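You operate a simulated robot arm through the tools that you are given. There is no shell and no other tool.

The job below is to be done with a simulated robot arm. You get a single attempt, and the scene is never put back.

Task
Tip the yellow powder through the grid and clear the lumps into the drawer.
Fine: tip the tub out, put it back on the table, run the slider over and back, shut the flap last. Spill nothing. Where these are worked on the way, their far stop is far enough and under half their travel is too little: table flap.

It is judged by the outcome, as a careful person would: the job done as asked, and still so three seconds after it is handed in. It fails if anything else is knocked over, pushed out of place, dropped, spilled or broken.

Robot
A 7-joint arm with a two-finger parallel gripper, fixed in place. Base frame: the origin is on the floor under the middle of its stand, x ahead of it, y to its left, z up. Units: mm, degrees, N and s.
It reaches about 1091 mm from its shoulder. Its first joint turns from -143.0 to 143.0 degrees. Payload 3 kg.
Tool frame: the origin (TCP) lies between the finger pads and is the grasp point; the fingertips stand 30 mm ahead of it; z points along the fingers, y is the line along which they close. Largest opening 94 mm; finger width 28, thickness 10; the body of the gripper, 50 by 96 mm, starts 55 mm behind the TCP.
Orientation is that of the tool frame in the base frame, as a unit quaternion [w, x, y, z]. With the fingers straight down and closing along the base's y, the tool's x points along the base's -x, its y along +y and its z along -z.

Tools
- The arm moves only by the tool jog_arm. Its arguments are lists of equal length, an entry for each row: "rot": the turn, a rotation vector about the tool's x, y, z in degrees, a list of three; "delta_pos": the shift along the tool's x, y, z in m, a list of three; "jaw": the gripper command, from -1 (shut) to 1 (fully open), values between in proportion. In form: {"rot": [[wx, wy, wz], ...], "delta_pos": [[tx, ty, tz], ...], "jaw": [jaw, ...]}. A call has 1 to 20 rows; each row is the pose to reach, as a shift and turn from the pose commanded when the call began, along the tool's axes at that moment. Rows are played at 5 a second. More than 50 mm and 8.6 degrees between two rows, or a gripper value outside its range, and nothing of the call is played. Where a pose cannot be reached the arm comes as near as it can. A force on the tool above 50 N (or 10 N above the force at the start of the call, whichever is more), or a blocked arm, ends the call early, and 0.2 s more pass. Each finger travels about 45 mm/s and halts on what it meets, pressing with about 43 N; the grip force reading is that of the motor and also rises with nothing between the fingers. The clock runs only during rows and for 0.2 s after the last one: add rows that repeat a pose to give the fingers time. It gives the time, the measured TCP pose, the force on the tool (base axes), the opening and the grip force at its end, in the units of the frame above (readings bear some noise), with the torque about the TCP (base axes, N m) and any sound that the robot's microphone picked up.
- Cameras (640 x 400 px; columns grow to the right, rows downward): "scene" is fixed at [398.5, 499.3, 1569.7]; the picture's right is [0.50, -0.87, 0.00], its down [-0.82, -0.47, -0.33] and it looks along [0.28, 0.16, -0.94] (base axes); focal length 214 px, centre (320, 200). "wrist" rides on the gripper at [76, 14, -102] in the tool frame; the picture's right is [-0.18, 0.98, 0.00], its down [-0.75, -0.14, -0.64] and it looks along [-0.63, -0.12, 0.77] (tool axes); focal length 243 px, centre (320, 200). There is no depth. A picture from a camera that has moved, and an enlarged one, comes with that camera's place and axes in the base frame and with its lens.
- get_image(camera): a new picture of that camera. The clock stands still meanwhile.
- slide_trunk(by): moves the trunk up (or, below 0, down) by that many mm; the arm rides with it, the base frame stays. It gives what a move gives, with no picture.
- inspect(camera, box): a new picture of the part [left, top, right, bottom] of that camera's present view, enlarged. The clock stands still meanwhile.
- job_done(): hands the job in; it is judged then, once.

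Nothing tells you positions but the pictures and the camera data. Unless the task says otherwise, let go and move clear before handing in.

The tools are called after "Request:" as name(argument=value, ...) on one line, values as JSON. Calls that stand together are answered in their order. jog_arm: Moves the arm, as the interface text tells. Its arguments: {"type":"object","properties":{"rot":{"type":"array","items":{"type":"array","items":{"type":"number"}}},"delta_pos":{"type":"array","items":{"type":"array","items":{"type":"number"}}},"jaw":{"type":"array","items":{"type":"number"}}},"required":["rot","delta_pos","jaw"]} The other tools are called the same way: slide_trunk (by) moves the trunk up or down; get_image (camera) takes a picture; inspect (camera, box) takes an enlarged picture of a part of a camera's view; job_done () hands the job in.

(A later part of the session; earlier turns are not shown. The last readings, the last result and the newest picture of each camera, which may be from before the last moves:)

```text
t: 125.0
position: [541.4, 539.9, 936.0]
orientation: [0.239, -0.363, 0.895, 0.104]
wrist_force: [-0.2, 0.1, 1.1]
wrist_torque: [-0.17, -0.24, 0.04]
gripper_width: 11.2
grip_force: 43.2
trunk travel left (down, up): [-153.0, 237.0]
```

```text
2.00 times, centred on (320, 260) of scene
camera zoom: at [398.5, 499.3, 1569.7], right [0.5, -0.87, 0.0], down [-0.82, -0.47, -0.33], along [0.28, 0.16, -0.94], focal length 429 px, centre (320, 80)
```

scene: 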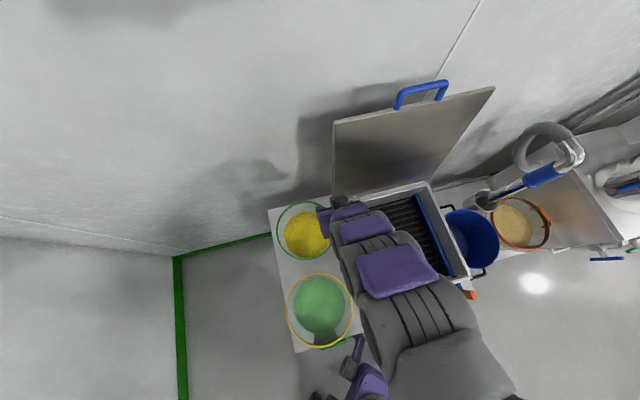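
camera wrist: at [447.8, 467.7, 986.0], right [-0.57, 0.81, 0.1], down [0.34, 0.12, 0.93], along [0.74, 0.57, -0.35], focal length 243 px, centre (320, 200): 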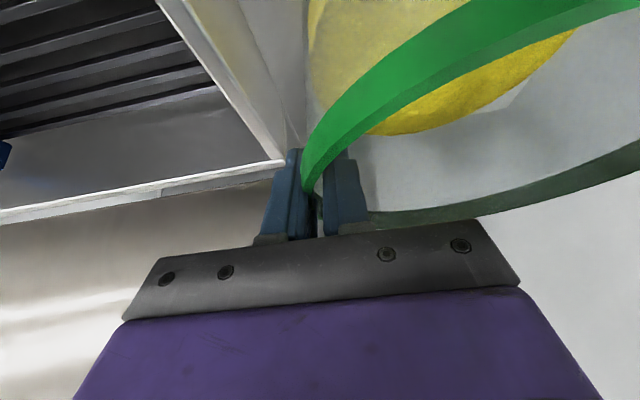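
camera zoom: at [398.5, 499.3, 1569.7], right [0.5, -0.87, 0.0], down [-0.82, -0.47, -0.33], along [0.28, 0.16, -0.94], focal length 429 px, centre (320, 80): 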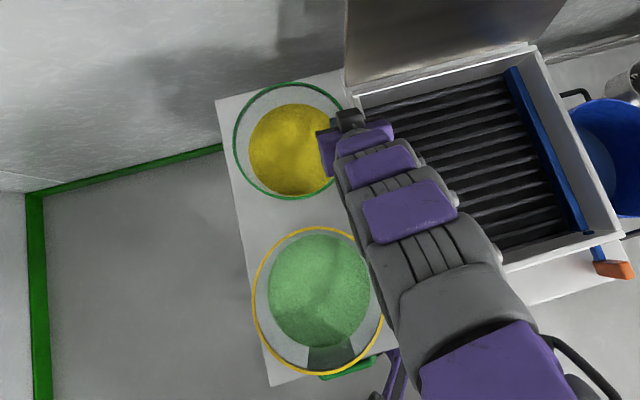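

Gripped again. Lifting smoothly to carrying height.

Request:
jog_arm(rot=[[0, 0, 0], [0, 0, 0], [0, 0, 0], [0, 0, 0], [0, 0, 0], [0, 0, 0], [0, 0, 0], [0, 0, 0], [0, 0, 0]], delta_pos=[[-0.004, 0.0001, -0.007], [-0.0115, 0.0003, -0.02], [-0.02, 0.0005, -0.0346], [-0.0285, 0.0007, -0.0493], [-0.037, 0.0009, -0.064], [-0.0455, 0.0011, -0.0788], [-0.054, 0.0013, -0.0935], [-0.062, 0.0016, -0.1075], [-0.067, 0.0017, -0.116]], jaw=[-1, -1, -1, -1, -1, -1, -1, -1, -1])

Request:
get_image(camera="wrist")

Request:
get_image(camera="scene")

```text
t: 127.0
position: [541.7, 539.2, 1068.3]
orientation: [0.237, -0.364, 0.895, 0.104]
wrist_force: [-0.1, 0.4, -5.3]
wrist_torque: [-0.28, -0.28, 0.02]
gripper_width: 11.4
grip_force: 43.3
trunk travel left (down, up): [-153.0, 237.0]
```

```text
taken
camera wrist: at [447.1, 467.5, 1119.0], right [-0.57, 0.81, 0.11], down [0.34, 0.12, 0.93], along [0.74, 0.57, -0.35], focal length 243 px, centre (320, 200)
```

wrist: 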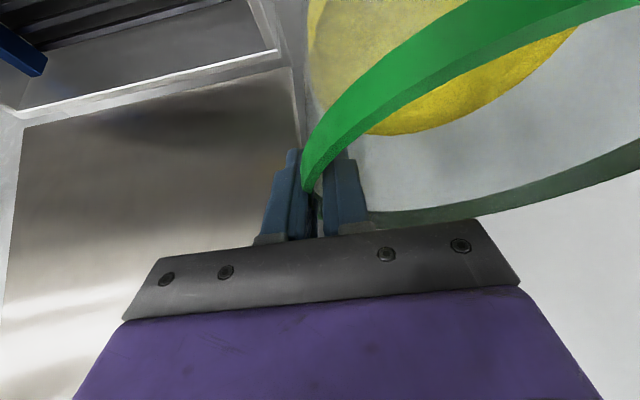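

```text
taken
```

scene: 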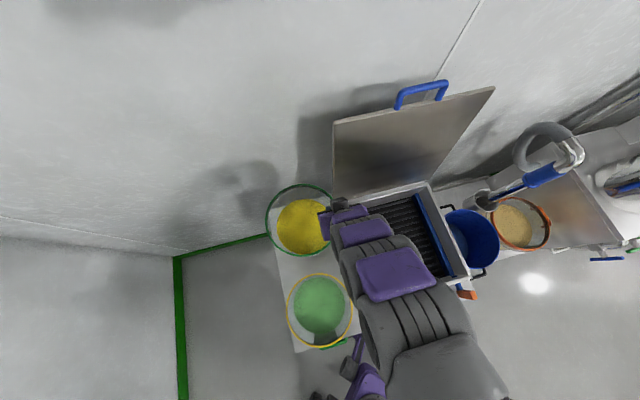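

The tub hangs steady. Carrying it over the box with a gentle start and stop, heading kept radial.

Request:
jog_arm(rot=[[0.19, 0, 0.33], [0.76, 0, 1.32], [1.62, 0, 2.8], [2.66, 0, 4.61], [3.71, 0, 6.42], [4.75, 0, 8.23], [5.8, 0, 10.03], [6.84, 0, 11.84], [7.89, 0, 13.65], [8.74, 0, 15.13], [9.31, 0, 16.12], [9.5, 0, 16.45]], delta_pos=[[0.0012, -0.0046, -0.0008], [0.005, -0.0183, -0.0033], [0.0105, -0.0389, -0.0071], [0.0174, -0.0641, -0.0116], [0.0242, -0.0892, -0.0162], [0.031, -0.1144, -0.0208], [0.0378, -0.1396, -0.0254], [0.0446, -0.1647, -0.03], [0.0515, -0.1899, -0.0345], [0.057, -0.2105, -0.0383], [0.0608, -0.2242, -0.0408], [0.062, -0.2288, -0.0416]], jaw=[-1, -1, -1, -1, -1, -1, -1, -1, -1, -1, -1, -1])

Request:
get_image(camera="scene")

Request:
inspect(camera="scene", box=[320, 100, 520, 320])

```text
t: 129.6
position: [647.9, 323.9, 1070.3]
orientation: [0.249, -0.211, 0.943, 0.062]
wrist_force: [-0.1, 0.2, -5.1]
wrist_torque: [-0.34, -0.13, 0.0]
gripper_width: 11.1
grip_force: 43.1
trunk travel left (down, up): [-153.0, 237.0]
```

```text
taken
```

scene: 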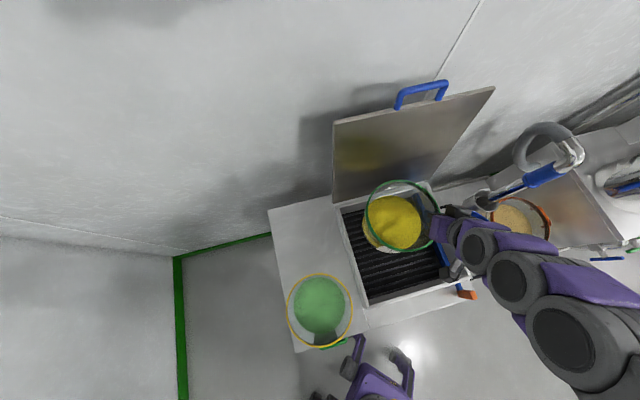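

```text
1.82 times, centred on (420, 210) of scene
camera zoom: at [398.5, 499.3, 1569.7], right [0.5, -0.87, 0.0], down [-0.82, -0.47, -0.33], along [0.28, 0.16, -0.94], focal length 390 px, centre (138, 182)
```

zoom: 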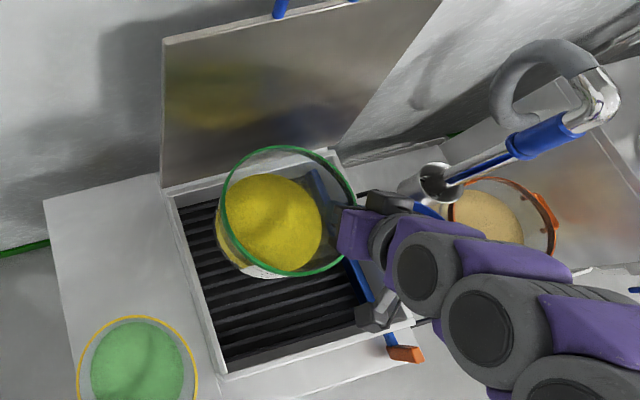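

The full tub is upright over the box. Starting the blended yaw and tilt to 20°, slowly.

Request:
jog_arm(rot=[[0.08, 0, -1.05], [0.28, -0.05, -3.5], [0.56, -0.2, -7], [0.84, -0.46, -10.5], [1.12, -0.81, -14], [1.4, -1.27, -17.6], [1.68, -1.82, -21.1], [1.96, -2.48, -24.6], [2.24, -3.24, -28.1], [2.52, -4.1, -31.6], [2.72, -4.76, -34], [2.8, -5.06, -35.1]], delta_pos=[[-0.0009, -0.0012, -0.001], [-0.003, -0.0039, -0.0033], [-0.0059, -0.0078, -0.0065], [-0.0089, -0.0117, -0.0098], [-0.0118, -0.0156, -0.013], [-0.0148, -0.0195, -0.0163], [-0.0177, -0.0234, -0.0196], [-0.0207, -0.0273, -0.0228], [-0.0236, -0.0312, -0.0261], [-0.0266, -0.0351, -0.0293], [-0.0286, -0.0378, -0.0316], [-0.0295, -0.039, -0.0326]], jaw=[-1, -1, -1, -1, -1, -1, -1, -1, -1, -1, -1, -1])

Request:
inspect(camera="scene", box=[320, 100, 520, 320])

```text
t: 132.2
position: [674.4, 292.1, 1112.9]
orientation: [0.302, -0.476, 0.825, -0.029]
wrist_force: [-0.3, -0.9, -5.2]
wrist_torque: [-0.15, -0.19, 0.0]
gripper_width: 11.1
grip_force: 42.6
trunk travel left (down, up): [-153.0, 237.0]
```

```text
1.82 times, centred on (420, 210) of scene
camera zoom: at [398.5, 499.3, 1569.7], right [0.5, -0.87, 0.0], down [-0.82, -0.47, -0.33], along [0.28, 0.16, -0.94], focal length 390 px, centre (138, 182)
```

zoom: 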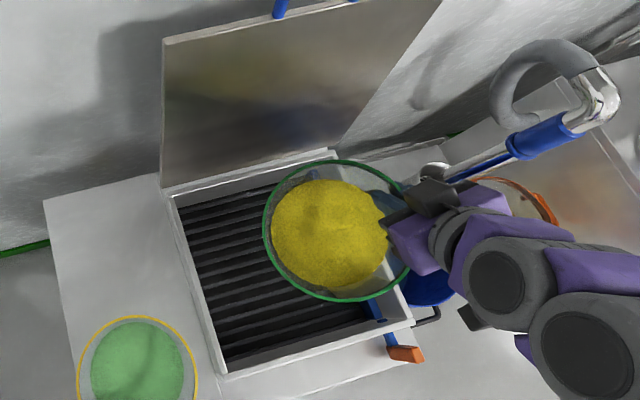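

Request:
jog_arm(rot=[[0.3, -0.2, -0.7], [0.94, -0.7, -2.4], [1.9, -1.4, -4.7], [2.8, -2.2, -7.1], [3.8, -3, -9.5], [4.7, -3.85, -11.85], [5.6, -4.75, -14.2], [6.6, -5.7, -16.6], [7.5, -6.7, -19], [8.5, -7.8, -21.3], [9.1, -8.7, -23], [9.4, -9.1, -23.7]], delta_pos=[[-0.0008, -0.0007, 0.0002], [-0.0028, -0.0024, 0.0005], [-0.0057, -0.0047, 0.0011], [-0.0085, -0.0071, 0.0016], [-0.0113, -0.0095, 0.0021], [-0.0142, -0.0119, 0.0027], [-0.017, -0.0142, 0.0032], [-0.0198, -0.0166, 0.0037], [-0.0226, -0.019, 0.0042], [-0.0255, -0.0213, 0.0048], [-0.0275, -0.023, 0.0051], [-0.0283, -0.0237, 0.0053]], jaw=[-1, -1, -1, -1, -1, -1, -1, -1, -1, -1, -1, -1])

Request:
inspect(camera="scene", box=[320, 100, 520, 320])

```text
t: 134.8
position: [704.2, 303.9, 1130.2]
orientation: [0.393, -0.61, 0.678, -0.121]
wrist_force: [1.7, -0.8, -4.7]
wrist_torque: [-0.06, -0.06, -0.02]
gripper_width: 10.7
grip_force: 43.3
trunk travel left (down, up): [-153.0, 237.0]
```

```text
1.82 times, centred on (420, 210) of scene
camera zoom: at [398.5, 499.3, 1569.7], right [0.5, -0.87, 0.0], down [-0.82, -0.47, -0.33], along [0.28, 0.16, -0.94], focal length 390 px, centre (138, 182)
```

zoom: 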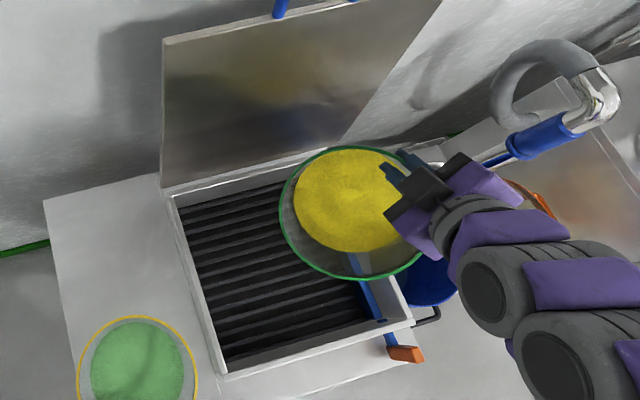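

No powder has left yet (weight unchanged). Continuing to 50°, then checking.

Request:
jog_arm(rot=[[0.7, -0.3, -0.75], [2.2, -1, -2.3], [3.6, -1.7, -3.8], [5, -2.4, -5.3], [6.5, -3.1, -6.8], [7.2, -3.5, -7.55]], delta_pos=[[-0.0001, 0.0002, -0.0001], [-0.0002, 0.0005, -0.0004], [-0.0004, 0.0008, -0.0007], [-0.0006, 0.0011, -0.0009], [-0.0007, 0.0014, -0.0012], [-0.0008, 0.0016, -0.0013]], jaw=[-1, -1, -1, -1, -1, -1])

Request:
inspect(camera="scene", box=[320, 100, 520, 320])

```text
t: 136.2
position: [704.3, 303.7, 1131.1]
orientation: [-0.441, 0.631, -0.616, 0.168]
wrist_force: [0.7, -0.2, -5.6]
wrist_torque: [-0.02, 0.03, 0.0]
gripper_width: 10.7
grip_force: 42.8
trunk travel left (down, up): [-153.0, 237.0]
```

```text
1.82 times, centred on (420, 210) of scene
camera zoom: at [398.5, 499.3, 1569.7], right [0.5, -0.87, 0.0], down [-0.82, -0.47, -0.33], along [0.28, 0.16, -0.94], focal length 390 px, centre (138, 182)
```

zoom: 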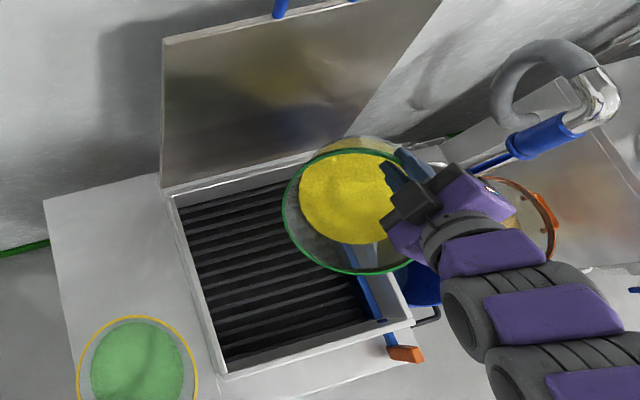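

Request:
jog_arm(rot=[[1.1, -0.55, -1.1], [2.6, -1.3, -2.5], [4.1, -2, -4], [5.9, -3, -5.8], [7.4, -3.7, -7.2]], delta_pos=[[-0.0003, 0.0005, -0.0004], [-0.0007, 0.0012, -0.0009], [-0.0012, 0.0019, -0.0014], [-0.0017, 0.0028, -0.002], [-0.0021, 0.0035, -0.0025]], jaw=[-1, -1, -1, -1, -1])

Request:
inspect(camera="scene", box=[320, 100, 520, 320])

```text
t: 137.4
position: [699.2, 306.0, 1130.4]
orientation: [-0.488, 0.644, -0.548, 0.216]
wrist_force: [0.4, 0.9, -5.8]
wrist_torque: [0.0, 0.1, -0.01]
gripper_width: 10.8
grip_force: 43.3
trunk travel left (down, up): [-153.0, 237.0]
```

```text
1.82 times, centred on (420, 210) of scene
camera zoom: at [398.5, 499.3, 1569.7], right [0.5, -0.87, 0.0], down [-0.82, -0.47, -0.33], along [0.28, 0.16, -0.94], focal length 390 px, centre (138, 182)
```

zoom: 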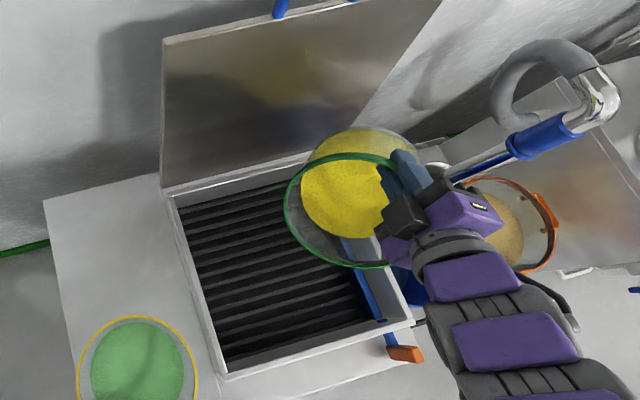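

Request:
jog_arm(rot=[[1, -0.3, -0.7], [2.8, -0.85, -2], [4.7, -1.4, -3.4], [6.6, -2, -4.8], [8.5, -2.6, -6.1], [10.6, -3.2, -7.6], [12.2, -3.7, -8.8]], delta_pos=[[-0.0007, 0.0012, -0.001], [-0.0021, 0.0035, -0.0028], [-0.0036, 0.006, -0.0047], [-0.005, 0.0083, -0.0066], [-0.0065, 0.0108, -0.0085], [-0.0081, 0.0134, -0.0106], [-0.0093, 0.0154, -0.0122]], jaw=[-1, -1, -1, -1, -1, -1, -1])

Request:
inspect(camera="scene", box=[320, 100, 520, 320])

```text
t: 139.0
position: [677.2, 310.5, 1122.9]
orientation: [-0.555, 0.634, -0.455, 0.289]
wrist_force: [0.6, -0.2, -5.2]
wrist_torque: [-0.02, 0.25, -0.01]
gripper_width: 10.5
grip_force: 43.1
trunk travel left (down, up): [-153.0, 237.0]
```

```text
1.82 times, centred on (420, 210) of scene
camera zoom: at [398.5, 499.3, 1569.7], right [0.5, -0.87, 0.0], down [-0.82, -0.47, -0.33], along [0.28, 0.16, -0.94], focal length 390 px, centre (138, 182)
```

zoom: 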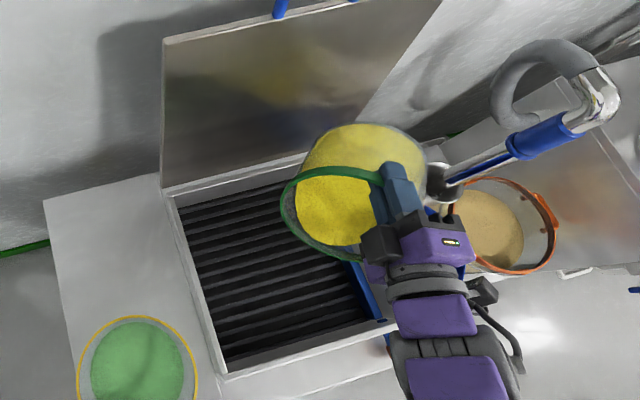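

Request:
jog_arm(rot=[[1, -0.2, -0.65], [3.2, -0.5, -2], [5.3, -0.85, -3.3], [7.4, -1.2, -4.6], [9.5, -1.5, -5.9], [11.7, -1.85, -7.2], [12.75, -2, -7.9]], delta_pos=[[-0.0017, 0.001, -0.0015], [-0.0052, 0.003, -0.0045], [-0.0086, 0.005, -0.0074], [-0.012, 0.007, -0.0104], [-0.0154, 0.009, -0.0133], [-0.0189, 0.011, -0.0163], [-0.0206, 0.012, -0.0178]], jaw=[-1, -1, -1, -1, -1, -1, -1])

Request:
inspect(camera="scene", box=[320, 100, 520, 320])

```text
t: 140.6
position: [649.9, 321.2, 1119.9]
orientation: [0.608, -0.603, 0.367, -0.363]
wrist_force: [0.1, 1.0, -2.4]
wrist_torque: [-0.01, 0.22, -0.02]
gripper_width: 10.6
grip_force: 43.2
trunk travel left (down, up): [-153.0, 237.0]
```

```text
1.82 times, centred on (420, 210) of scene
camera zoom: at [398.5, 499.3, 1569.7], right [0.5, -0.87, 0.0], down [-0.82, -0.47, -0.33], along [0.28, 0.16, -0.94], focal length 390 px, centre (138, 182)
```

zoom: 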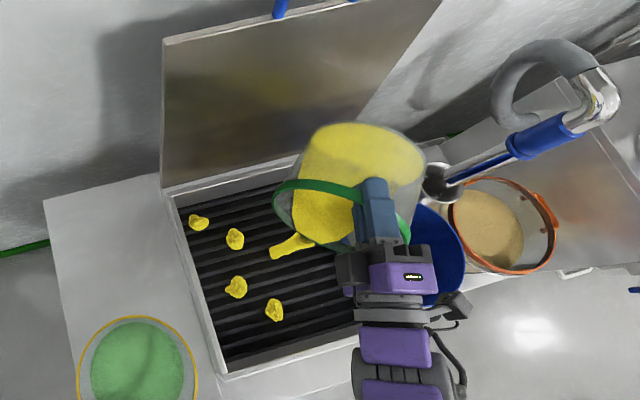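

Powder is flowing through the grid and four lumps lie on it. I hold here briefly while it drains.

Request:
jog_arm(rot=[[0, 0, 0], [0, 0, 0], [0, 0, 0], [0, 0, 0], [0, 0, 0]], delta_pos=[[0, 0, 0], [0, 0, 0], [0, 0, 0], [0, 0, 0], [0, 0, 0]], jaw=[-1, -1, -1, -1, -1])

Request:
inspect(camera="scene", box=[320, 100, 520, 320])

```text
t: 141.8
position: [650.6, 320.8, 1119.7]
orientation: [0.607, -0.604, 0.366, -0.364]
wrist_force: [-0.6, 1.0, -1.5]
wrist_torque: [0.01, 0.2, -0.02]
gripper_width: 10.4
grip_force: 42.9
trunk travel left (down, up): [-153.0, 237.0]
```

```text
1.82 times, centred on (420, 210) of scene
camera zoom: at [398.5, 499.3, 1569.7], right [0.5, -0.87, 0.0], down [-0.82, -0.47, -0.33], along [0.28, 0.16, -0.94], focal length 390 px, centre (138, 182)
```

zoom: 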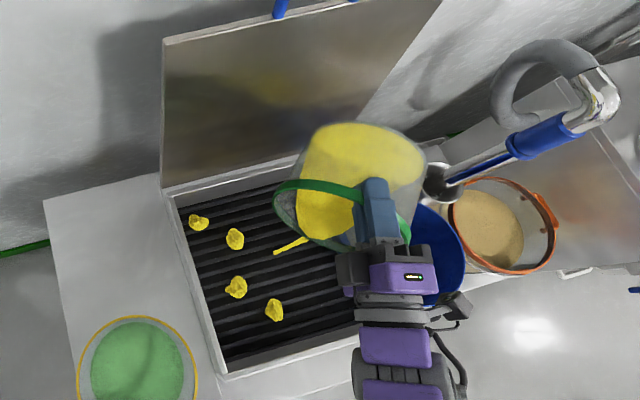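

Request:
jog_arm(rot=[[2.6, 0, -1.5], [5.2, 0, -3], [7.8, 0, -4.5], [10.4, 0, -6], [13, 0, -7.5], [13, 0, -7.5], [13, 0, -7.5]], delta_pos=[[-0.0048, 0.0019, -0.0067], [-0.0096, 0.0039, -0.0134], [-0.0143, 0.0058, -0.02], [-0.0191, 0.0078, -0.0267], [-0.0239, 0.0097, -0.0334], [-0.0239, 0.0097, -0.0334], [-0.0239, 0.0097, -0.0334]], jaw=[-1, -1, -1, -1, -1, -1, -1])

Request:
inspect(camera="scene", box=[320, 100, 520, 320])

```text
t: 143.4
position: [611.0, 328.1, 1110.2]
orientation: [0.647, -0.553, 0.283, -0.442]
wrist_force: [0.1, 0.1, -1.4]
wrist_torque: [-0.05, 0.08, 0.0]
gripper_width: 10.5
grip_force: 43.2
trunk travel left (down, up): [-153.0, 237.0]
```

```text
1.82 times, centred on (420, 210) of scene
camera zoom: at [398.5, 499.3, 1569.7], right [0.5, -0.87, 0.0], down [-0.82, -0.47, -0.33], along [0.28, 0.16, -0.94], focal length 390 px, centre (138, 182)
```

zoom: 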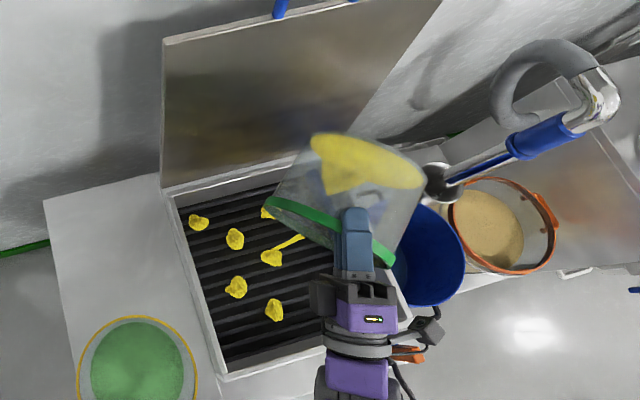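

Request:
jog_arm(rot=[[2.7, 0.6, -1.9], [5.5, 1.2, -3.9], [8.2, 1.8, -5.8], [10.9, 2.4, -7.7], [12.3, 2.7, -8.7], [12.3, 2.7, -8.7], [12.3, 2.7, -8.7]], delta_pos=[[-0.0054, 0.0007, -0.0081], [-0.0108, 0.0015, -0.0163], [-0.0161, 0.0022, -0.0244], [-0.0215, 0.0029, -0.0325], [-0.0242, 0.0033, -0.0366], [-0.0242, 0.0033, -0.0366], [-0.0242, 0.0033, -0.0366]], jaw=[-1, -1, -1, -1, -1, -1, -1])

Request:
inspect(camera="scene", box=[320, 100, 520, 320])

```text
t: 145.0
position: [568.8, 332.4, 1094.9]
orientation: [0.66, -0.491, 0.205, -0.53]
wrist_force: [0.6, -0.6, -2.0]
wrist_torque: [0.0, 0.12, 0.02]
gripper_width: 10.4
grip_force: 42.9
trunk travel left (down, up): [-153.0, 237.0]
```

```text
1.82 times, centred on (420, 210) of scene
camera zoom: at [398.5, 499.3, 1569.7], right [0.5, -0.87, 0.0], down [-0.82, -0.47, -0.33], along [0.28, 0.16, -0.94], focal length 390 px, centre (138, 182)
```

zoom: 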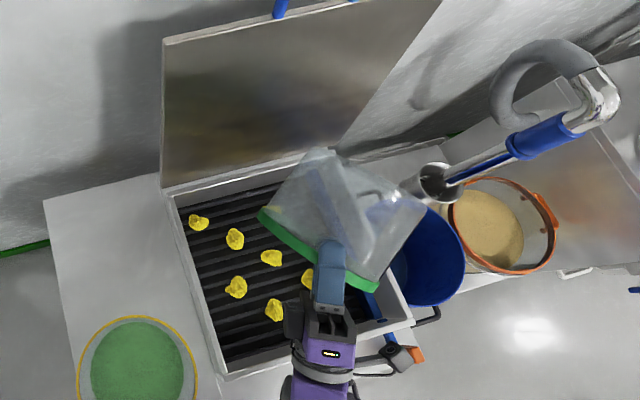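

The tub looks empty; I'll tip it 5° further, hold, and inspect for residue.

Request:
jog_arm(rot=[[2.05, 0.45, -1.45], [4.1, 0.9, -2.9], [4.1, 0.9, -2.9], [4.1, 0.9, -2.9]], delta_pos=[[-0.0045, 0.0015, -0.0055], [-0.009, 0.003, -0.011], [-0.009, 0.003, -0.011], [-0.009, 0.003, -0.011]], jaw=[-1, -1, -1, -1])

Request:
inspect(camera="scene", box=[370, 150, 470, 270])

Request:
get_image(camera="wrist")

```text
t: 146.0
position: [557.5, 333.8, 1084.7]
orientation: [0.663, -0.467, 0.181, -0.557]
wrist_force: [1.0, -0.3, -1.2]
wrist_torque: [-0.02, 0.11, -0.05]
gripper_width: 10.0
grip_force: 42.4
trunk travel left (down, up): [-153.0, 237.0]
```

```text
3.33 times, centred on (420, 210) of scene
camera zoom: at [398.5, 499.3, 1569.7], right [0.5, -0.87, 0.0], down [-0.82, -0.47, -0.33], along [0.28, 0.16, -0.94], focal length 715 px, centre (-13, 167)
```

zoom: 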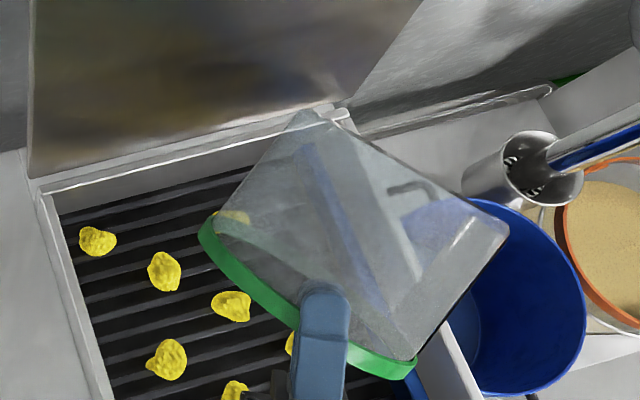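

```text
taken
camera wrist: at [511.7, 221.3, 1043.6], right [0.5, 0.11, -0.86], down [-0.8, 0.42, -0.42], along [0.32, 0.9, 0.3], focal length 243 px, centre (320, 200)
```

wrist: 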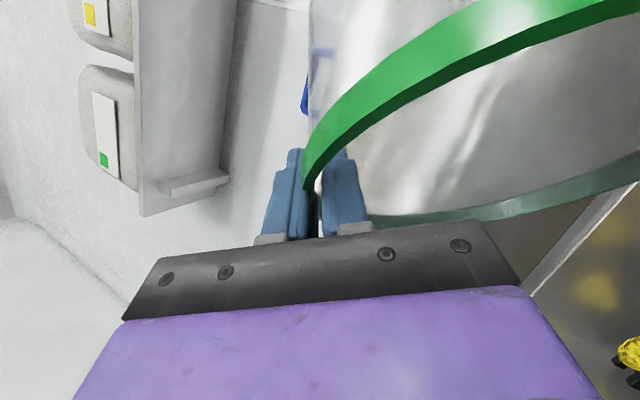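

The tub is clear and empty; seven or so lumps lie on the grid. Now I reverse the motion to bring the tub upright.

Request:
jog_arm(rot=[[-2.75, -0.6, 1.9], [-5.5, -1.2, 3.8], [-8.25, -1.85, 5.75], [-11, -2.5, 7.7], [-13.75, -3.1, 9.6], [-16.5, -3.7, 11.5]], delta_pos=[[0.0051, 0.0016, 0.0082], [0.0102, 0.0032, 0.0163], [0.0153, 0.0048, 0.0245], [0.0203, 0.0063, 0.0327], [0.0254, 0.0079, 0.0408], [0.0305, 0.0095, 0.049]], jaw=[-1, -1, -1, -1, -1, -1])

Request:
jog_arm(rot=[[-4.33, 0, 2.5], [-8.66, 0, 5], [-13, 0, 7.5], [-17.3, 0, 10], [-21.65, 0, 12.5], [-26, 0, 15]], delta_pos=[[0.0078, 0.0009, 0.0113], [0.0157, 0.0018, 0.0226], [0.0235, 0.0027, 0.0339], [0.0307, 0.0031, 0.0412], [0.038, 0.0034, 0.0486], [0.0452, 0.0038, 0.0559]], jaw=[-1, -1, -1, -1, -1, -1])

Request:
inspect(camera="scene", box=[320, 100, 520, 320])

```text
t: 147.4
position: [610.6, 327.2, 1111.4]
orientation: [0.648, -0.555, 0.281, -0.44]
wrist_force: [-0.5, -0.5, -1.5]
wrist_torque: [0.0, 0.13, -0.03]
gripper_width: 10.2
grip_force: 43.0
trunk travel left (down, up): [-153.0, 237.0]
```

```text
t: 148.8
position: [680.3, 311.7, 1124.6]
orientation: [-0.556, 0.645, -0.443, 0.279]
wrist_force: [0.2, 0.9, -1.3]
wrist_torque: [0.0, 0.05, 0.01]
gripper_width: 10.1
grip_force: 43.1
trunk travel left (down, up): [-153.0, 237.0]
```

```text
1.82 times, centred on (420, 210) of scene
camera zoom: at [398.5, 499.3, 1569.7], right [0.5, -0.87, 0.0], down [-0.82, -0.47, -0.33], along [0.28, 0.16, -0.94], focal length 390 px, centre (138, 182)
```

zoom: 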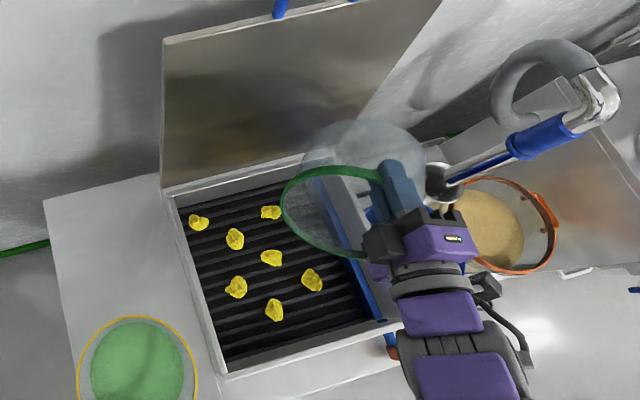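

Request:
jog_arm(rot=[[-2.1, 0.47, 1.4], [-4.1, 0.93, 2.8], [-6.2, 1.4, 4.25], [-8.3, 1.87, 5.7], [-10.3, 2.3, 7.1], [-12.4, 2.8, 8.5]], delta_pos=[[0.0019, -0.0019, 0.0027], [0.0038, -0.0037, 0.0053], [0.0057, -0.0056, 0.008], [0.0076, -0.0075, 0.0106], [0.0095, -0.0093, 0.0133], [0.0114, -0.0112, 0.0159]], jaw=[-1, -1, -1, -1, -1, -1])

Request:
jog_arm(rot=[[-1.5, 0.55, 1.4], [-3, 1.1, 2.8], [-4.5, 1.6, 4.2], [-6, 2.2, 5.6], [-7.5, 2.7, 7], [-9, 3.25, 8.4], [-10.5, 3.8, 9.8], [-11.25, 4.05, 10.5]], delta_pos=[[-0.0001, -0.0003, 0.0009], [-0.0003, -0.0007, 0.0017], [-0.0004, -0.001, 0.0026], [-0.0005, -0.0014, 0.0034], [-0.0006, -0.0017, 0.0043], [-0.0008, -0.002, 0.0052], [-0.0009, -0.0024, 0.006], [-0.001, -0.0026, 0.0065]], jaw=[-1, -1, -1, -1, -1, -1, -1, -1])

```text
t: 150.2
position: [701.8, 310.1, 1130.6]
orientation: [-0.492, 0.66, -0.53, 0.203]
wrist_force: [0.7, 0.2, -2.2]
wrist_torque: [0.0, 0.06, -0.03]
gripper_width: 10.4
grip_force: 43.4
trunk travel left (down, up): [-153.0, 237.0]
```

```text
t: 152.0
position: [709.8, 314.1, 1131.2]
orientation: [-0.423, 0.646, -0.622, 0.128]
wrist_force: [-0.3, -0.3, -0.4]
wrist_torque: [-0.01, 0.04, 0.0]
gripper_width: 10.1
grip_force: 43.2
trunk travel left (down, up): [-153.0, 237.0]
```

Request:
jog_arm(rot=[[-1.1, 1.37, 3.1], [-2.2, 2.74, 6.2], [-3.3, 4.1, 9.3], [-4.4, 5.5, 12.4], [-5.5, 6.85, 15.5], [-6.6, 8.2, 18.6], [-7.7, 9.6, 21.7], [-8.8, 11, 24.8], [-9.9, 12.3, 27.9], [-11, 13.7, 31]], delta_pos=[[0.0019, 0.0034, -0.002], [0.0038, 0.0069, -0.0039], [0.0056, 0.0103, -0.0059], [0.0075, 0.0137, -0.0078], [0.0094, 0.0172, -0.0098], [0.0113, 0.0206, -0.0118], [0.0132, 0.024, -0.0137], [0.015, 0.0274, -0.0157], [0.0169, 0.0309, -0.0176], [0.0188, 0.0343, -0.0196]], jaw=[-1, -1, -1, -1, -1, -1, -1, -1, -1, -1])

Request:
jog_arm(rot=[[-0.28, 0.52, 3.5], [-0.56, 1.04, 7], [-0.84, 1.56, 10.5], [-1.1, 2.1, 14], [-1.4, 2.6, 17.6], [-1.7, 3.1, 21.1], [-2, 3.6, 24.6], [-2.2, 4.2, 28.1], [-2.5, 4.7, 31.6], [-2.8, 5.2, 35.1]], delta_pos=[[0.0003, 0.005, 0.003], [0.0005, 0.01, 0.006], [0.0008, 0.0149, 0.0091], [0.001, 0.0199, 0.0121], [0.0013, 0.0249, 0.0151], [0.0015, 0.0299, 0.0181], [0.0018, 0.0349, 0.0211], [0.002, 0.0398, 0.0242], [0.0023, 0.0448, 0.0272], [0.0025, 0.0498, 0.0302]], jaw=[-1, -1, -1, -1, -1, -1, -1, -1, -1, -1])

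Request:
get_image(camera="scene")

```text
t: 154.2
position: [673.1, 293.5, 1110.6]
orientation: [0.301, -0.474, 0.827, -0.026]
wrist_force: [-0.4, -0.7, -1.8]
wrist_torque: [-0.04, -0.1, -0.01]
gripper_width: 10.3
grip_force: 43.1
trunk travel left (down, up): [-153.0, 237.0]
```

```text
t: 156.4
position: [649.2, 325.6, 1068.5]
orientation: [0.247, -0.208, 0.944, 0.065]
wrist_force: [0.4, 0.8, -0.8]
wrist_torque: [-0.12, -0.03, -0.03]
gripper_width: 10.1
grip_force: 42.5
trunk travel left (down, up): [-153.0, 237.0]
```

```text
taken
```

scene: 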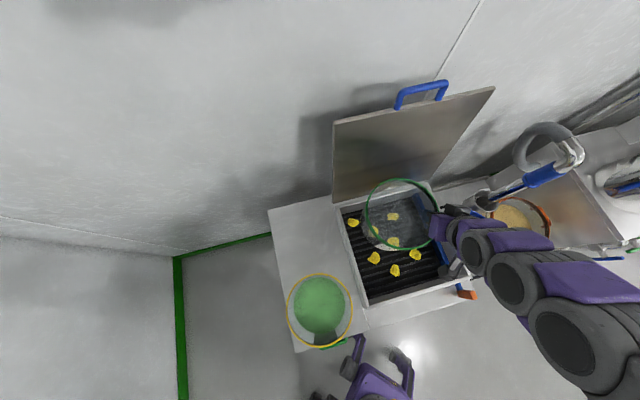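

Empty tub upright. Carrying it back to its place on the table.

Request:
jog_arm(rot=[[-0.3, 0, -0.5], [-0.95, 0, -1.65], [-1.9, 0, -3.3], [-2.85, 0, -4.9], [-3.8, 0, -6.6], [-4.75, 0, -8.2], [-5.7, 0, -9.9], [-6.65, 0, -11.5], [-7.6, 0, -13.2], [-8.55, 0, -14.8], [-9.2, 0, -15.9], [-9.5, 0, -16.45]], delta_pos=[[0.0001, 0.007, 0], [0.0003, 0.0241, -0.0002], [0.0006, 0.0481, -0.0004], [0.0009, 0.0722, -0.0005], [0.0012, 0.0963, -0.0007], [0.0016, 0.1204, -0.0009], [0.0019, 0.1444, -0.0011], [0.0022, 0.1685, -0.0013], [0.0025, 0.1926, -0.0014], [0.0028, 0.2166, -0.0016], [0.003, 0.2337, -0.0017], [0.0031, 0.2407, -0.0018]], jaw=[-1, -1, -1, -1, -1, -1, -1, -1, -1, -1, -1, -1])

Request:
get_image(camera="scene")

Request:
get_image(camera="wrist")

```text
t: 159.0
position: [544.4, 543.5, 1073.8]
orientation: [0.236, -0.361, 0.896, 0.107]
wrist_force: [0.4, -0.5, -0.6]
wrist_torque: [-0.08, -0.03, -0.01]
gripper_width: 9.7
grip_force: 42.6
trunk travel left (down, up): [-153.0, 237.0]
```

```text
taken
```

scene: 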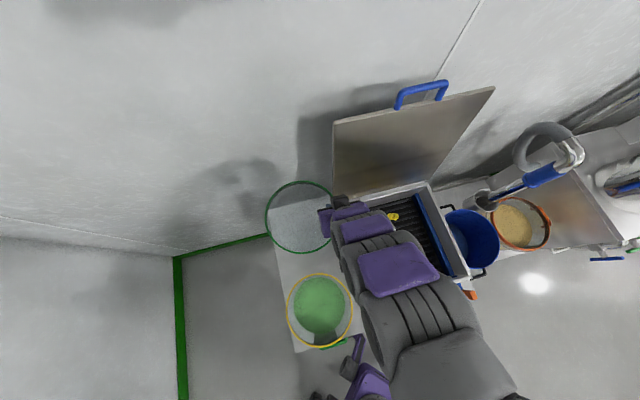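

```text
taken
camera wrist: at [450.6, 469.7, 1125.1], right [-0.57, 0.81, 0.11], down [0.35, 0.12, 0.93], along [0.74, 0.57, -0.35], focal length 243 px, centre (320, 200)
```

wrist: 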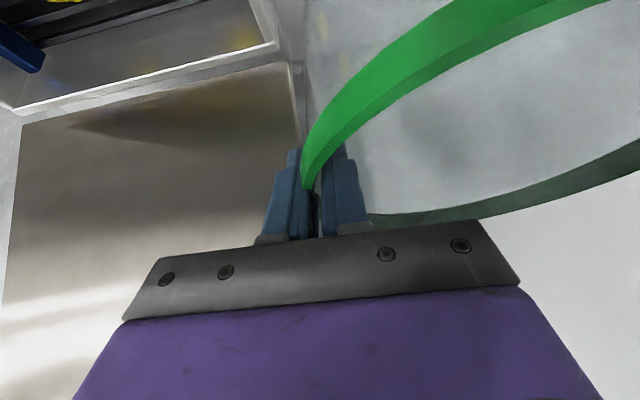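

Over its place. Lowering to just above the table, with a small levelling correction.

Request:
jog_arm(rot=[[0.05, 0, -0.03], [0.1, 0, -0.06], [0.2, 0, -0.1], [0.25, 0, -0.15], [0.3, 0, -0.18], [0.35, 0, -0.2], [0.4, 0, -0.23], [0.43, 0, -0.25]], delta_pos=[[0.006, -0.0003, 0.008], [0.0165, -0.0008, 0.025], [0.027, -0.0013, 0.042], [0.038, -0.0018, 0.0595], [0.049, -0.0023, 0.077], [0.059, -0.0028, 0.0935], [0.067, -0.0031, 0.1065], [0.0705, -0.0033, 0.1127]], jaw=[-1, -1, -1, -1, -1, -1, -1, -1])

Request:
inspect(camera="scene", box=[240, 160, 400, 360])

```text
t: 160.8
position: [543.3, 539.5, 941.1]
orientation: [0.239, -0.361, 0.896, 0.102]
wrist_force: [0.0, -0.8, -1.0]
wrist_torque: [-0.1, -0.05, -0.03]
gripper_width: 10.2
grip_force: 43.1
trunk travel left (down, up): [-153.0, 237.0]
```

```text
2.00 times, centred on (320, 260) of scene
camera zoom: at [398.5, 499.3, 1569.7], right [0.5, -0.87, 0.0], down [-0.82, -0.47, -0.33], along [0.28, 0.16, -0.94], focal length 429 px, centre (320, 80)
```

zoom: 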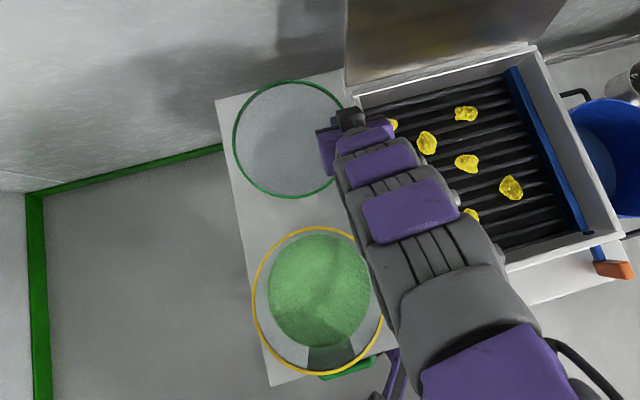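

Request:
jog_arm(rot=[[0, 0, 0], [0, 0, 0], [0, 0, 0], [0, 0, 0]], delta_pos=[[0.001, 0, 0.0016], [0.002, 0, 0.0032], [0.0026, 0, 0.0044], [0.0026, 0, 0.0044]], jaw=[-1, -1, -1, -1])

```text
t: 161.8
position: [542.9, 537.7, 938.2]
orientation: [0.24, -0.36, 0.895, 0.103]
wrist_force: [3.8, -5.1, 19.4]
wrist_torque: [-0.72, 1.4, 0.46]
gripper_width: 9.9
grip_force: 42.8
trunk travel left (down, up): [-153.0, 237.0]
```

The tub has touched the table. I ease off a millimetre and release it.

Request:
jog_arm(rot=[[0, 0, 0], [0, 0, 0], [0, 0, 0], [0, 0, 0], [0, 0, 0], [0, 0, 0], [0, 0, 0], [0, 0, 0]], delta_pos=[[-0.0008, 0, -0.0013], [-0.0008, 0, -0.0013], [-0.0008, 0, -0.0013], [-0.0008, 0, -0.0013], [-0.0008, 0, -0.0013], [-0.0008, 0, -0.0013], [-0.0008, 0, -0.0013], [-0.0008, 0, -0.0013]], jaw=[-1, -0.85, -0.7, -0.4, -0.1, 0.2, 0.3, 0.3])

Request:
get_image(camera="wrist")

Request:
inspect(camera="scene", box=[240, 160, 400, 360])

```text
t: 163.6
position: [542.8, 539.6, 938.0]
orientation: [0.238, -0.361, 0.896, 0.103]
wrist_force: [-0.2, 0.0, -0.5]
wrist_torque: [0.0, -0.01, -0.01]
gripper_width: 61.1
grip_force: 0.1
trunk travel left (down, up): [-153.0, 237.0]
```

```text
taken
camera wrist: at [447.4, 467.5, 988.2], right [-0.57, 0.82, 0.1], down [0.34, 0.12, 0.93], along [0.75, 0.57, -0.35], focal length 243 px, centre (320, 200)
```

wrist: 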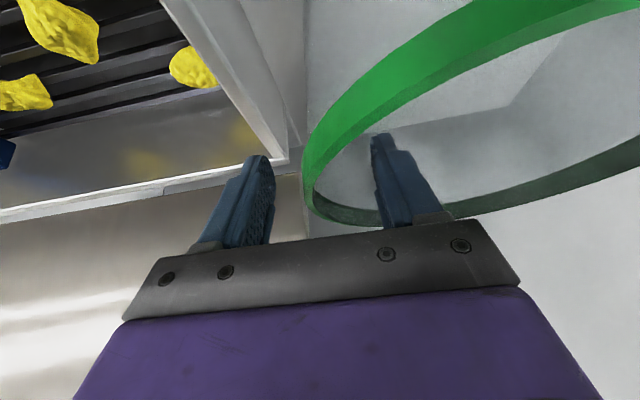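

```text
2.00 times, centred on (320, 260) of scene
camera zoom: at [398.5, 499.3, 1569.7], right [0.5, -0.87, 0.0], down [-0.82, -0.47, -0.33], along [0.28, 0.16, -0.94], focal length 429 px, centre (320, 80)
```

zoom: 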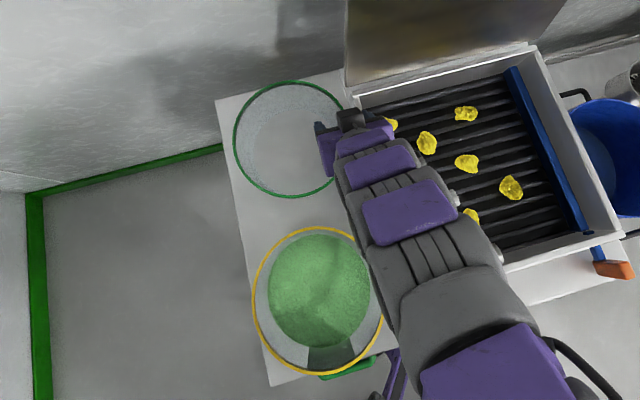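

The tub stands empty on the table. I rise clear of it and move toward the slider knob.

Request:
jog_arm(rot=[[0, 0, 0], [0, 0, 0], [0, 0, 0], [0, 0, 0], [0, 0, 0]], delta_pos=[[-0.014, 0.0004, -0.0242], [-0.028, 0.0007, -0.0485], [-0.042, 0.0011, -0.0727], [-0.056, 0.0014, -0.097], [-0.07, 0.0018, -0.1212]], jaw=[0.3, 0.3, 0.3, 0.3, 0.3])

Request:
jog_arm(rot=[[0, 0, 0], [0, 0, 0], [0, 0, 0], [0, 0, 0], [0, 0, 0], [0, 0, 0], [0, 0, 0], [0, 0, 0], [0, 0, 0], [0, 0, 0]], delta_pos=[[0.0217, -0.0204, -0.0125], [0.0433, -0.0408, -0.025], [0.065, -0.0612, -0.0375], [0.0866, -0.0816, -0.05], [0.1083, -0.102, -0.0625], [0.1299, -0.1224, -0.075], [0.1516, -0.1428, -0.0875], [0.1732, -0.1632, -0.1], [0.1949, -0.1836, -0.1125], [0.2165, -0.204, -0.125]], jaw=[0.3, 0.3, 0.3, 0.3, 0.3, 0.3, 0.3, 0.3, 0.3, 0.3])

Request:
get_image(camera="wrist")

Request:
get_image(camera="scene")

```text
t: 164.8
position: [541.5, 539.5, 1080.0]
orientation: [0.237, -0.361, 0.896, 0.103]
wrist_force: [-0.4, -0.1, 0.5]
wrist_torque: [0.01, 0.02, -0.01]
gripper_width: 60.9
grip_force: 0.0
trunk travel left (down, up): [-153.0, 237.0]
```

```text
t: 167.0
position: [505.9, 216.9, 1077.3]
orientation: [0.24, -0.361, 0.895, 0.103]
wrist_force: [-0.7, 0.0, 0.0]
wrist_torque: [0.0, 0.0, -0.05]
gripper_width: 61.0
grip_force: 0.1
trunk travel left (down, up): [-153.0, 237.0]
```

```text
taken
camera wrist: at [409.8, 145.8, 1127.0], right [-0.57, 0.82, 0.1], down [0.34, 0.12, 0.93], along [0.75, 0.57, -0.35], focal length 243 px, centre (320, 200)
```

wrist: 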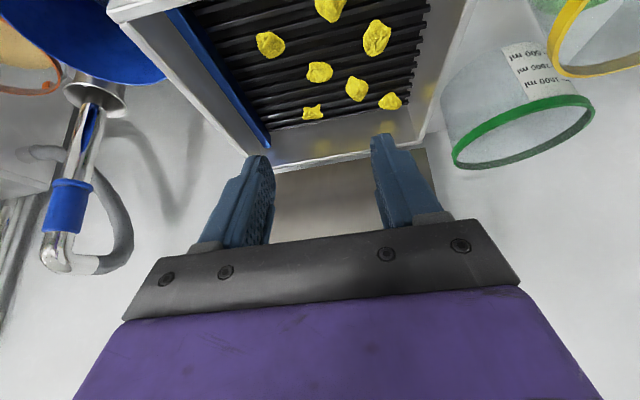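

```text
taken
```

scene: 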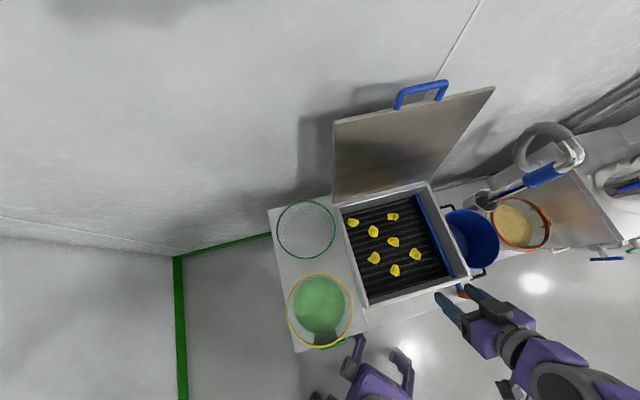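

Request:
jog_arm(rot=[[0, 4, 0], [0, 8, 0], [0, 12, 0], [0, 16, 0], [0, 20, 0], [0, 24, 0], [0, 28, 0]], delta_pos=[[0.0185, -0.0187, 0.0004], [0.037, -0.0374, 0.0007], [0.0555, -0.0561, 0.0011], [0.0741, -0.0749, 0.0014], [0.0926, -0.0936, 0.0018], [0.1111, -0.1123, 0.0021], [0.1296, -0.131, 0.0025]], jaw=[0.3, 0.3, 0.3, 0.3, 0.3, 0.3, 0.3])

Request:
get_image(camera="wrist")

Request:
inspect(camera="wrist", box=[220, 0, 420, 200])

```text
t: 168.6
position: [516.2, 49.9, 1005.5]
orientation: [0.014, -0.375, 0.927, 0.012]
wrist_force: [0.1, 0.9, -0.5]
wrist_torque: [-0.02, 0.03, -0.01]
gripper_width: 60.9
grip_force: 0.1
trunk travel left (down, up): [-153.0, 237.0]
```

```text
taken
camera wrist: at [448.4, 2.2, 1104.9], right [-0.55, 0.83, 0.02], down [0.63, 0.4, 0.67], along [0.55, 0.38, -0.75], focal length 243 px, centre (320, 200)
```

wrist: 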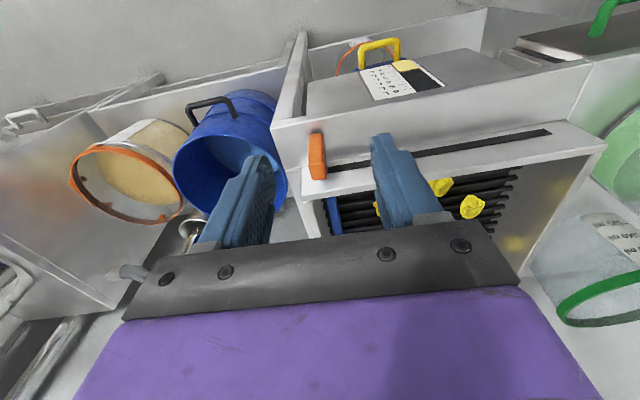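

```text
2.00 times, centred on (320, 100) of wrist
camera zoom: at [448.4, 2.2, 1104.9], right [-0.55, 0.83, 0.02], down [0.63, 0.4, 0.67], along [0.55, 0.38, -0.75], focal length 485 px, centre (320, 400)
```

zoom: 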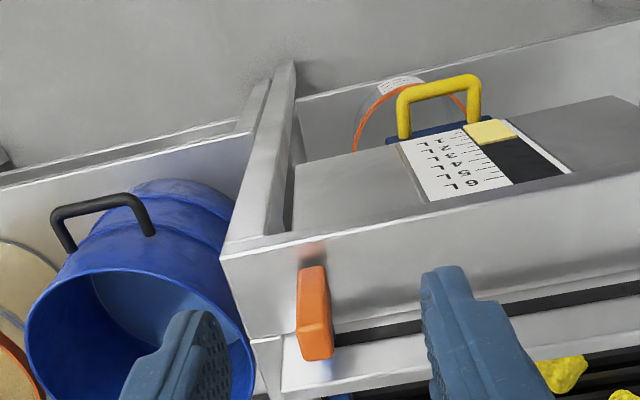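

The orange knob is an upright block about 67 mm tall and 20 mm wide, centred near u=344, v=462, z=862, on the slot that runs left to u≈76. I move above it with fingers on its left and right.

Request:
jog_arm(rot=[[0, 0, 0], [0, 0, 0], [0, 0, 0], [0, 0, 0]], delta_pos=[[-0.015, -0.0034, 0.0143], [-0.03, -0.0067, 0.0285], [-0.045, -0.01, 0.0428], [-0.06, -0.0134, 0.057]], jaw=[0.3, 0.3, 0.3, 0.3])

Request:
get_image(camera="wrist")

Request:
inspect(camera="wrist", box=[220, 40, 420, 240])

```text
t: 169.6
position: [570.1, 81.0, 949.7]
orientation: [0.015, -0.375, 0.927, 0.011]
wrist_force: [-1.3, -0.1, 0.6]
wrist_torque: [0.0, -0.02, 0.02]
gripper_width: 60.9
grip_force: 0.0
trunk travel left (down, up): [-153.0, 237.0]
```

```text
taken
camera wrist: at [502.8, 35.4, 1050.4], right [-0.55, 0.83, 0.02], down [0.63, 0.4, 0.67], along [0.55, 0.38, -0.75], focal length 243 px, centre (320, 200)
```

wrist: 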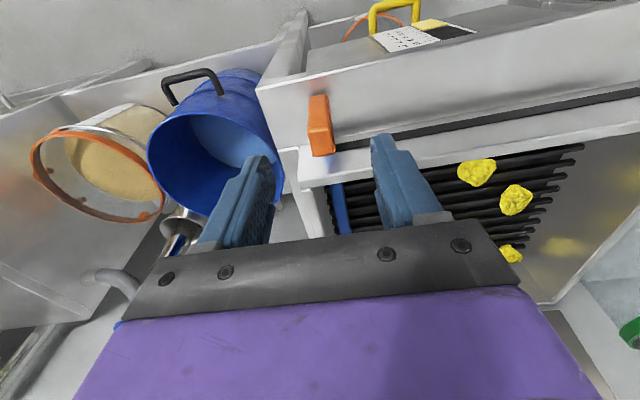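

```text
2.00 times, centred on (320, 140) of wrist
camera zoom: at [502.8, 35.4, 1050.4], right [-0.55, 0.83, 0.02], down [0.63, 0.4, 0.67], along [0.55, 0.38, -0.75], focal length 485 px, centre (320, 320)
```

zoom: 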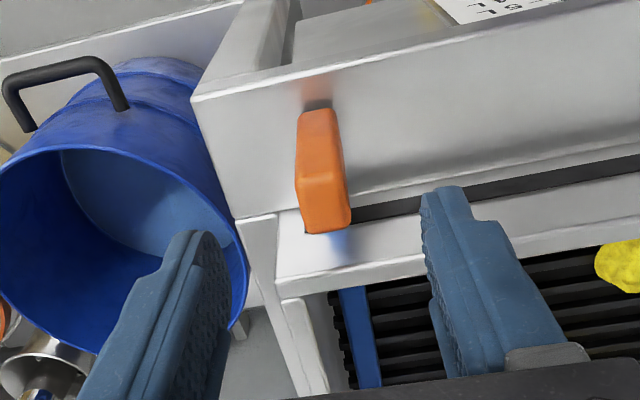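

The knob spans about z=829–893, v=455–477, centred at u≈342. I narrow the jaw to about 44 mm and lower around it.

Request:
jog_arm(rot=[[0, 0, 0], [0, 0, 0], [0, 0, 0], [0, 0, 0], [0, 0, 0], [0, 0, 0]], delta_pos=[[-0.0002, 0.0033, 0], [-0.0003, 0.0033, 0.015], [-0.0004, 0.0033, 0.032], [-0.0005, 0.0033, 0.049], [-0.0006, 0.0033, 0.066], [-0.0007, 0.0033, 0.0819]], jaw=[0.1, -0.064, -0.064, -0.064, -0.064, -0.064])

Request:
get_image(camera="wrist")

Request:
inspect(camera="wrist", box=[220, 80, 420, 260])

```text
t: 171.0
position: [569.6, 87.3, 870.9]
orientation: [0.013, -0.376, 0.927, 0.012]
wrist_force: [0.4, 0.6, 0.9]
wrist_torque: [0.01, -0.05, -0.04]
gripper_width: 43.9
grip_force: 0.1
trunk travel left (down, up): [-153.0, 237.0]
```

```text
taken
camera wrist: at [501.7, 41.4, 970.8], right [-0.55, 0.83, 0.02], down [0.63, 0.4, 0.67], along [0.55, 0.38, -0.75], focal length 243 px, centre (320, 200)
```

wrist: 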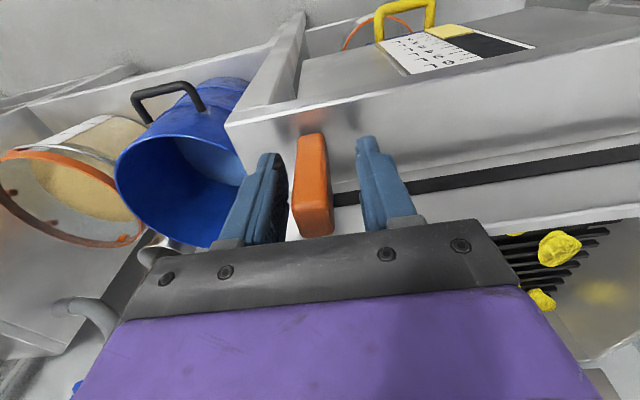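

```text
2.22 times, centred on (320, 170) of wrist
camera zoom: at [501.7, 41.4, 970.8], right [-0.55, 0.83, 0.02], down [0.63, 0.4, 0.67], along [0.55, 0.38, -0.75], focal length 539 px, centre (320, 267)
```

zoom: 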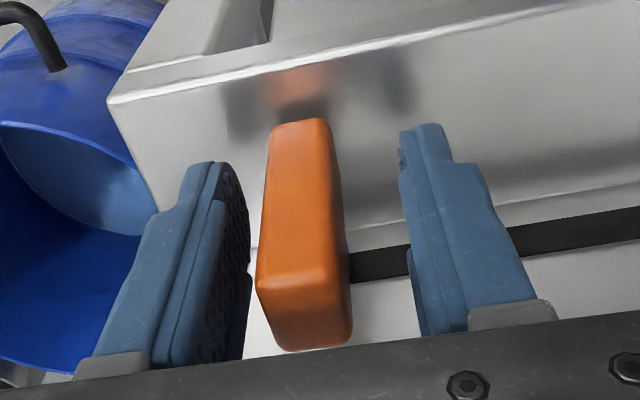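

Knob is between the fingers, slightly off-centre. I shift 4 mm right and close.

Request:
jog_arm(rot=[[0, 0, 0], [0, 0, 0], [0, 0, 0], [0, 0, 0], [0, 0, 0]], delta_pos=[[0, -0.004, 0], [0, -0.004, 0], [0, -0.004, 0], [0, -0.004, 0], [0, -0.004, 0]], jaw=[-0.064, -0.4, -0.8, -1, -1])

Request:
inspect(camera="wrist", box=[220, 80, 420, 260])

```text
t: 172.2
position: [570.8, 84.8, 869.5]
orientation: [0.015, -0.377, 0.926, 0.012]
wrist_force: [-4.7, 3.3, 1.0]
wrist_torque: [-0.98, -0.67, 0.79]
gripper_width: 22.5
grip_force: 44.6
trunk travel left (down, up): [-153.0, 237.0]
```

```text
2.22 times, centred on (320, 170) of wrist
camera zoom: at [504.0, 38.6, 970.6], right [-0.55, 0.83, 0.02], down [0.63, 0.4, 0.67], along [0.55, 0.38, -0.75], focal length 539 px, centre (320, 267)
```

zoom: 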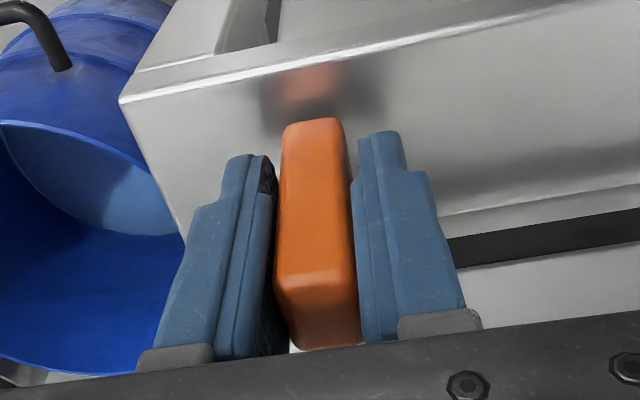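

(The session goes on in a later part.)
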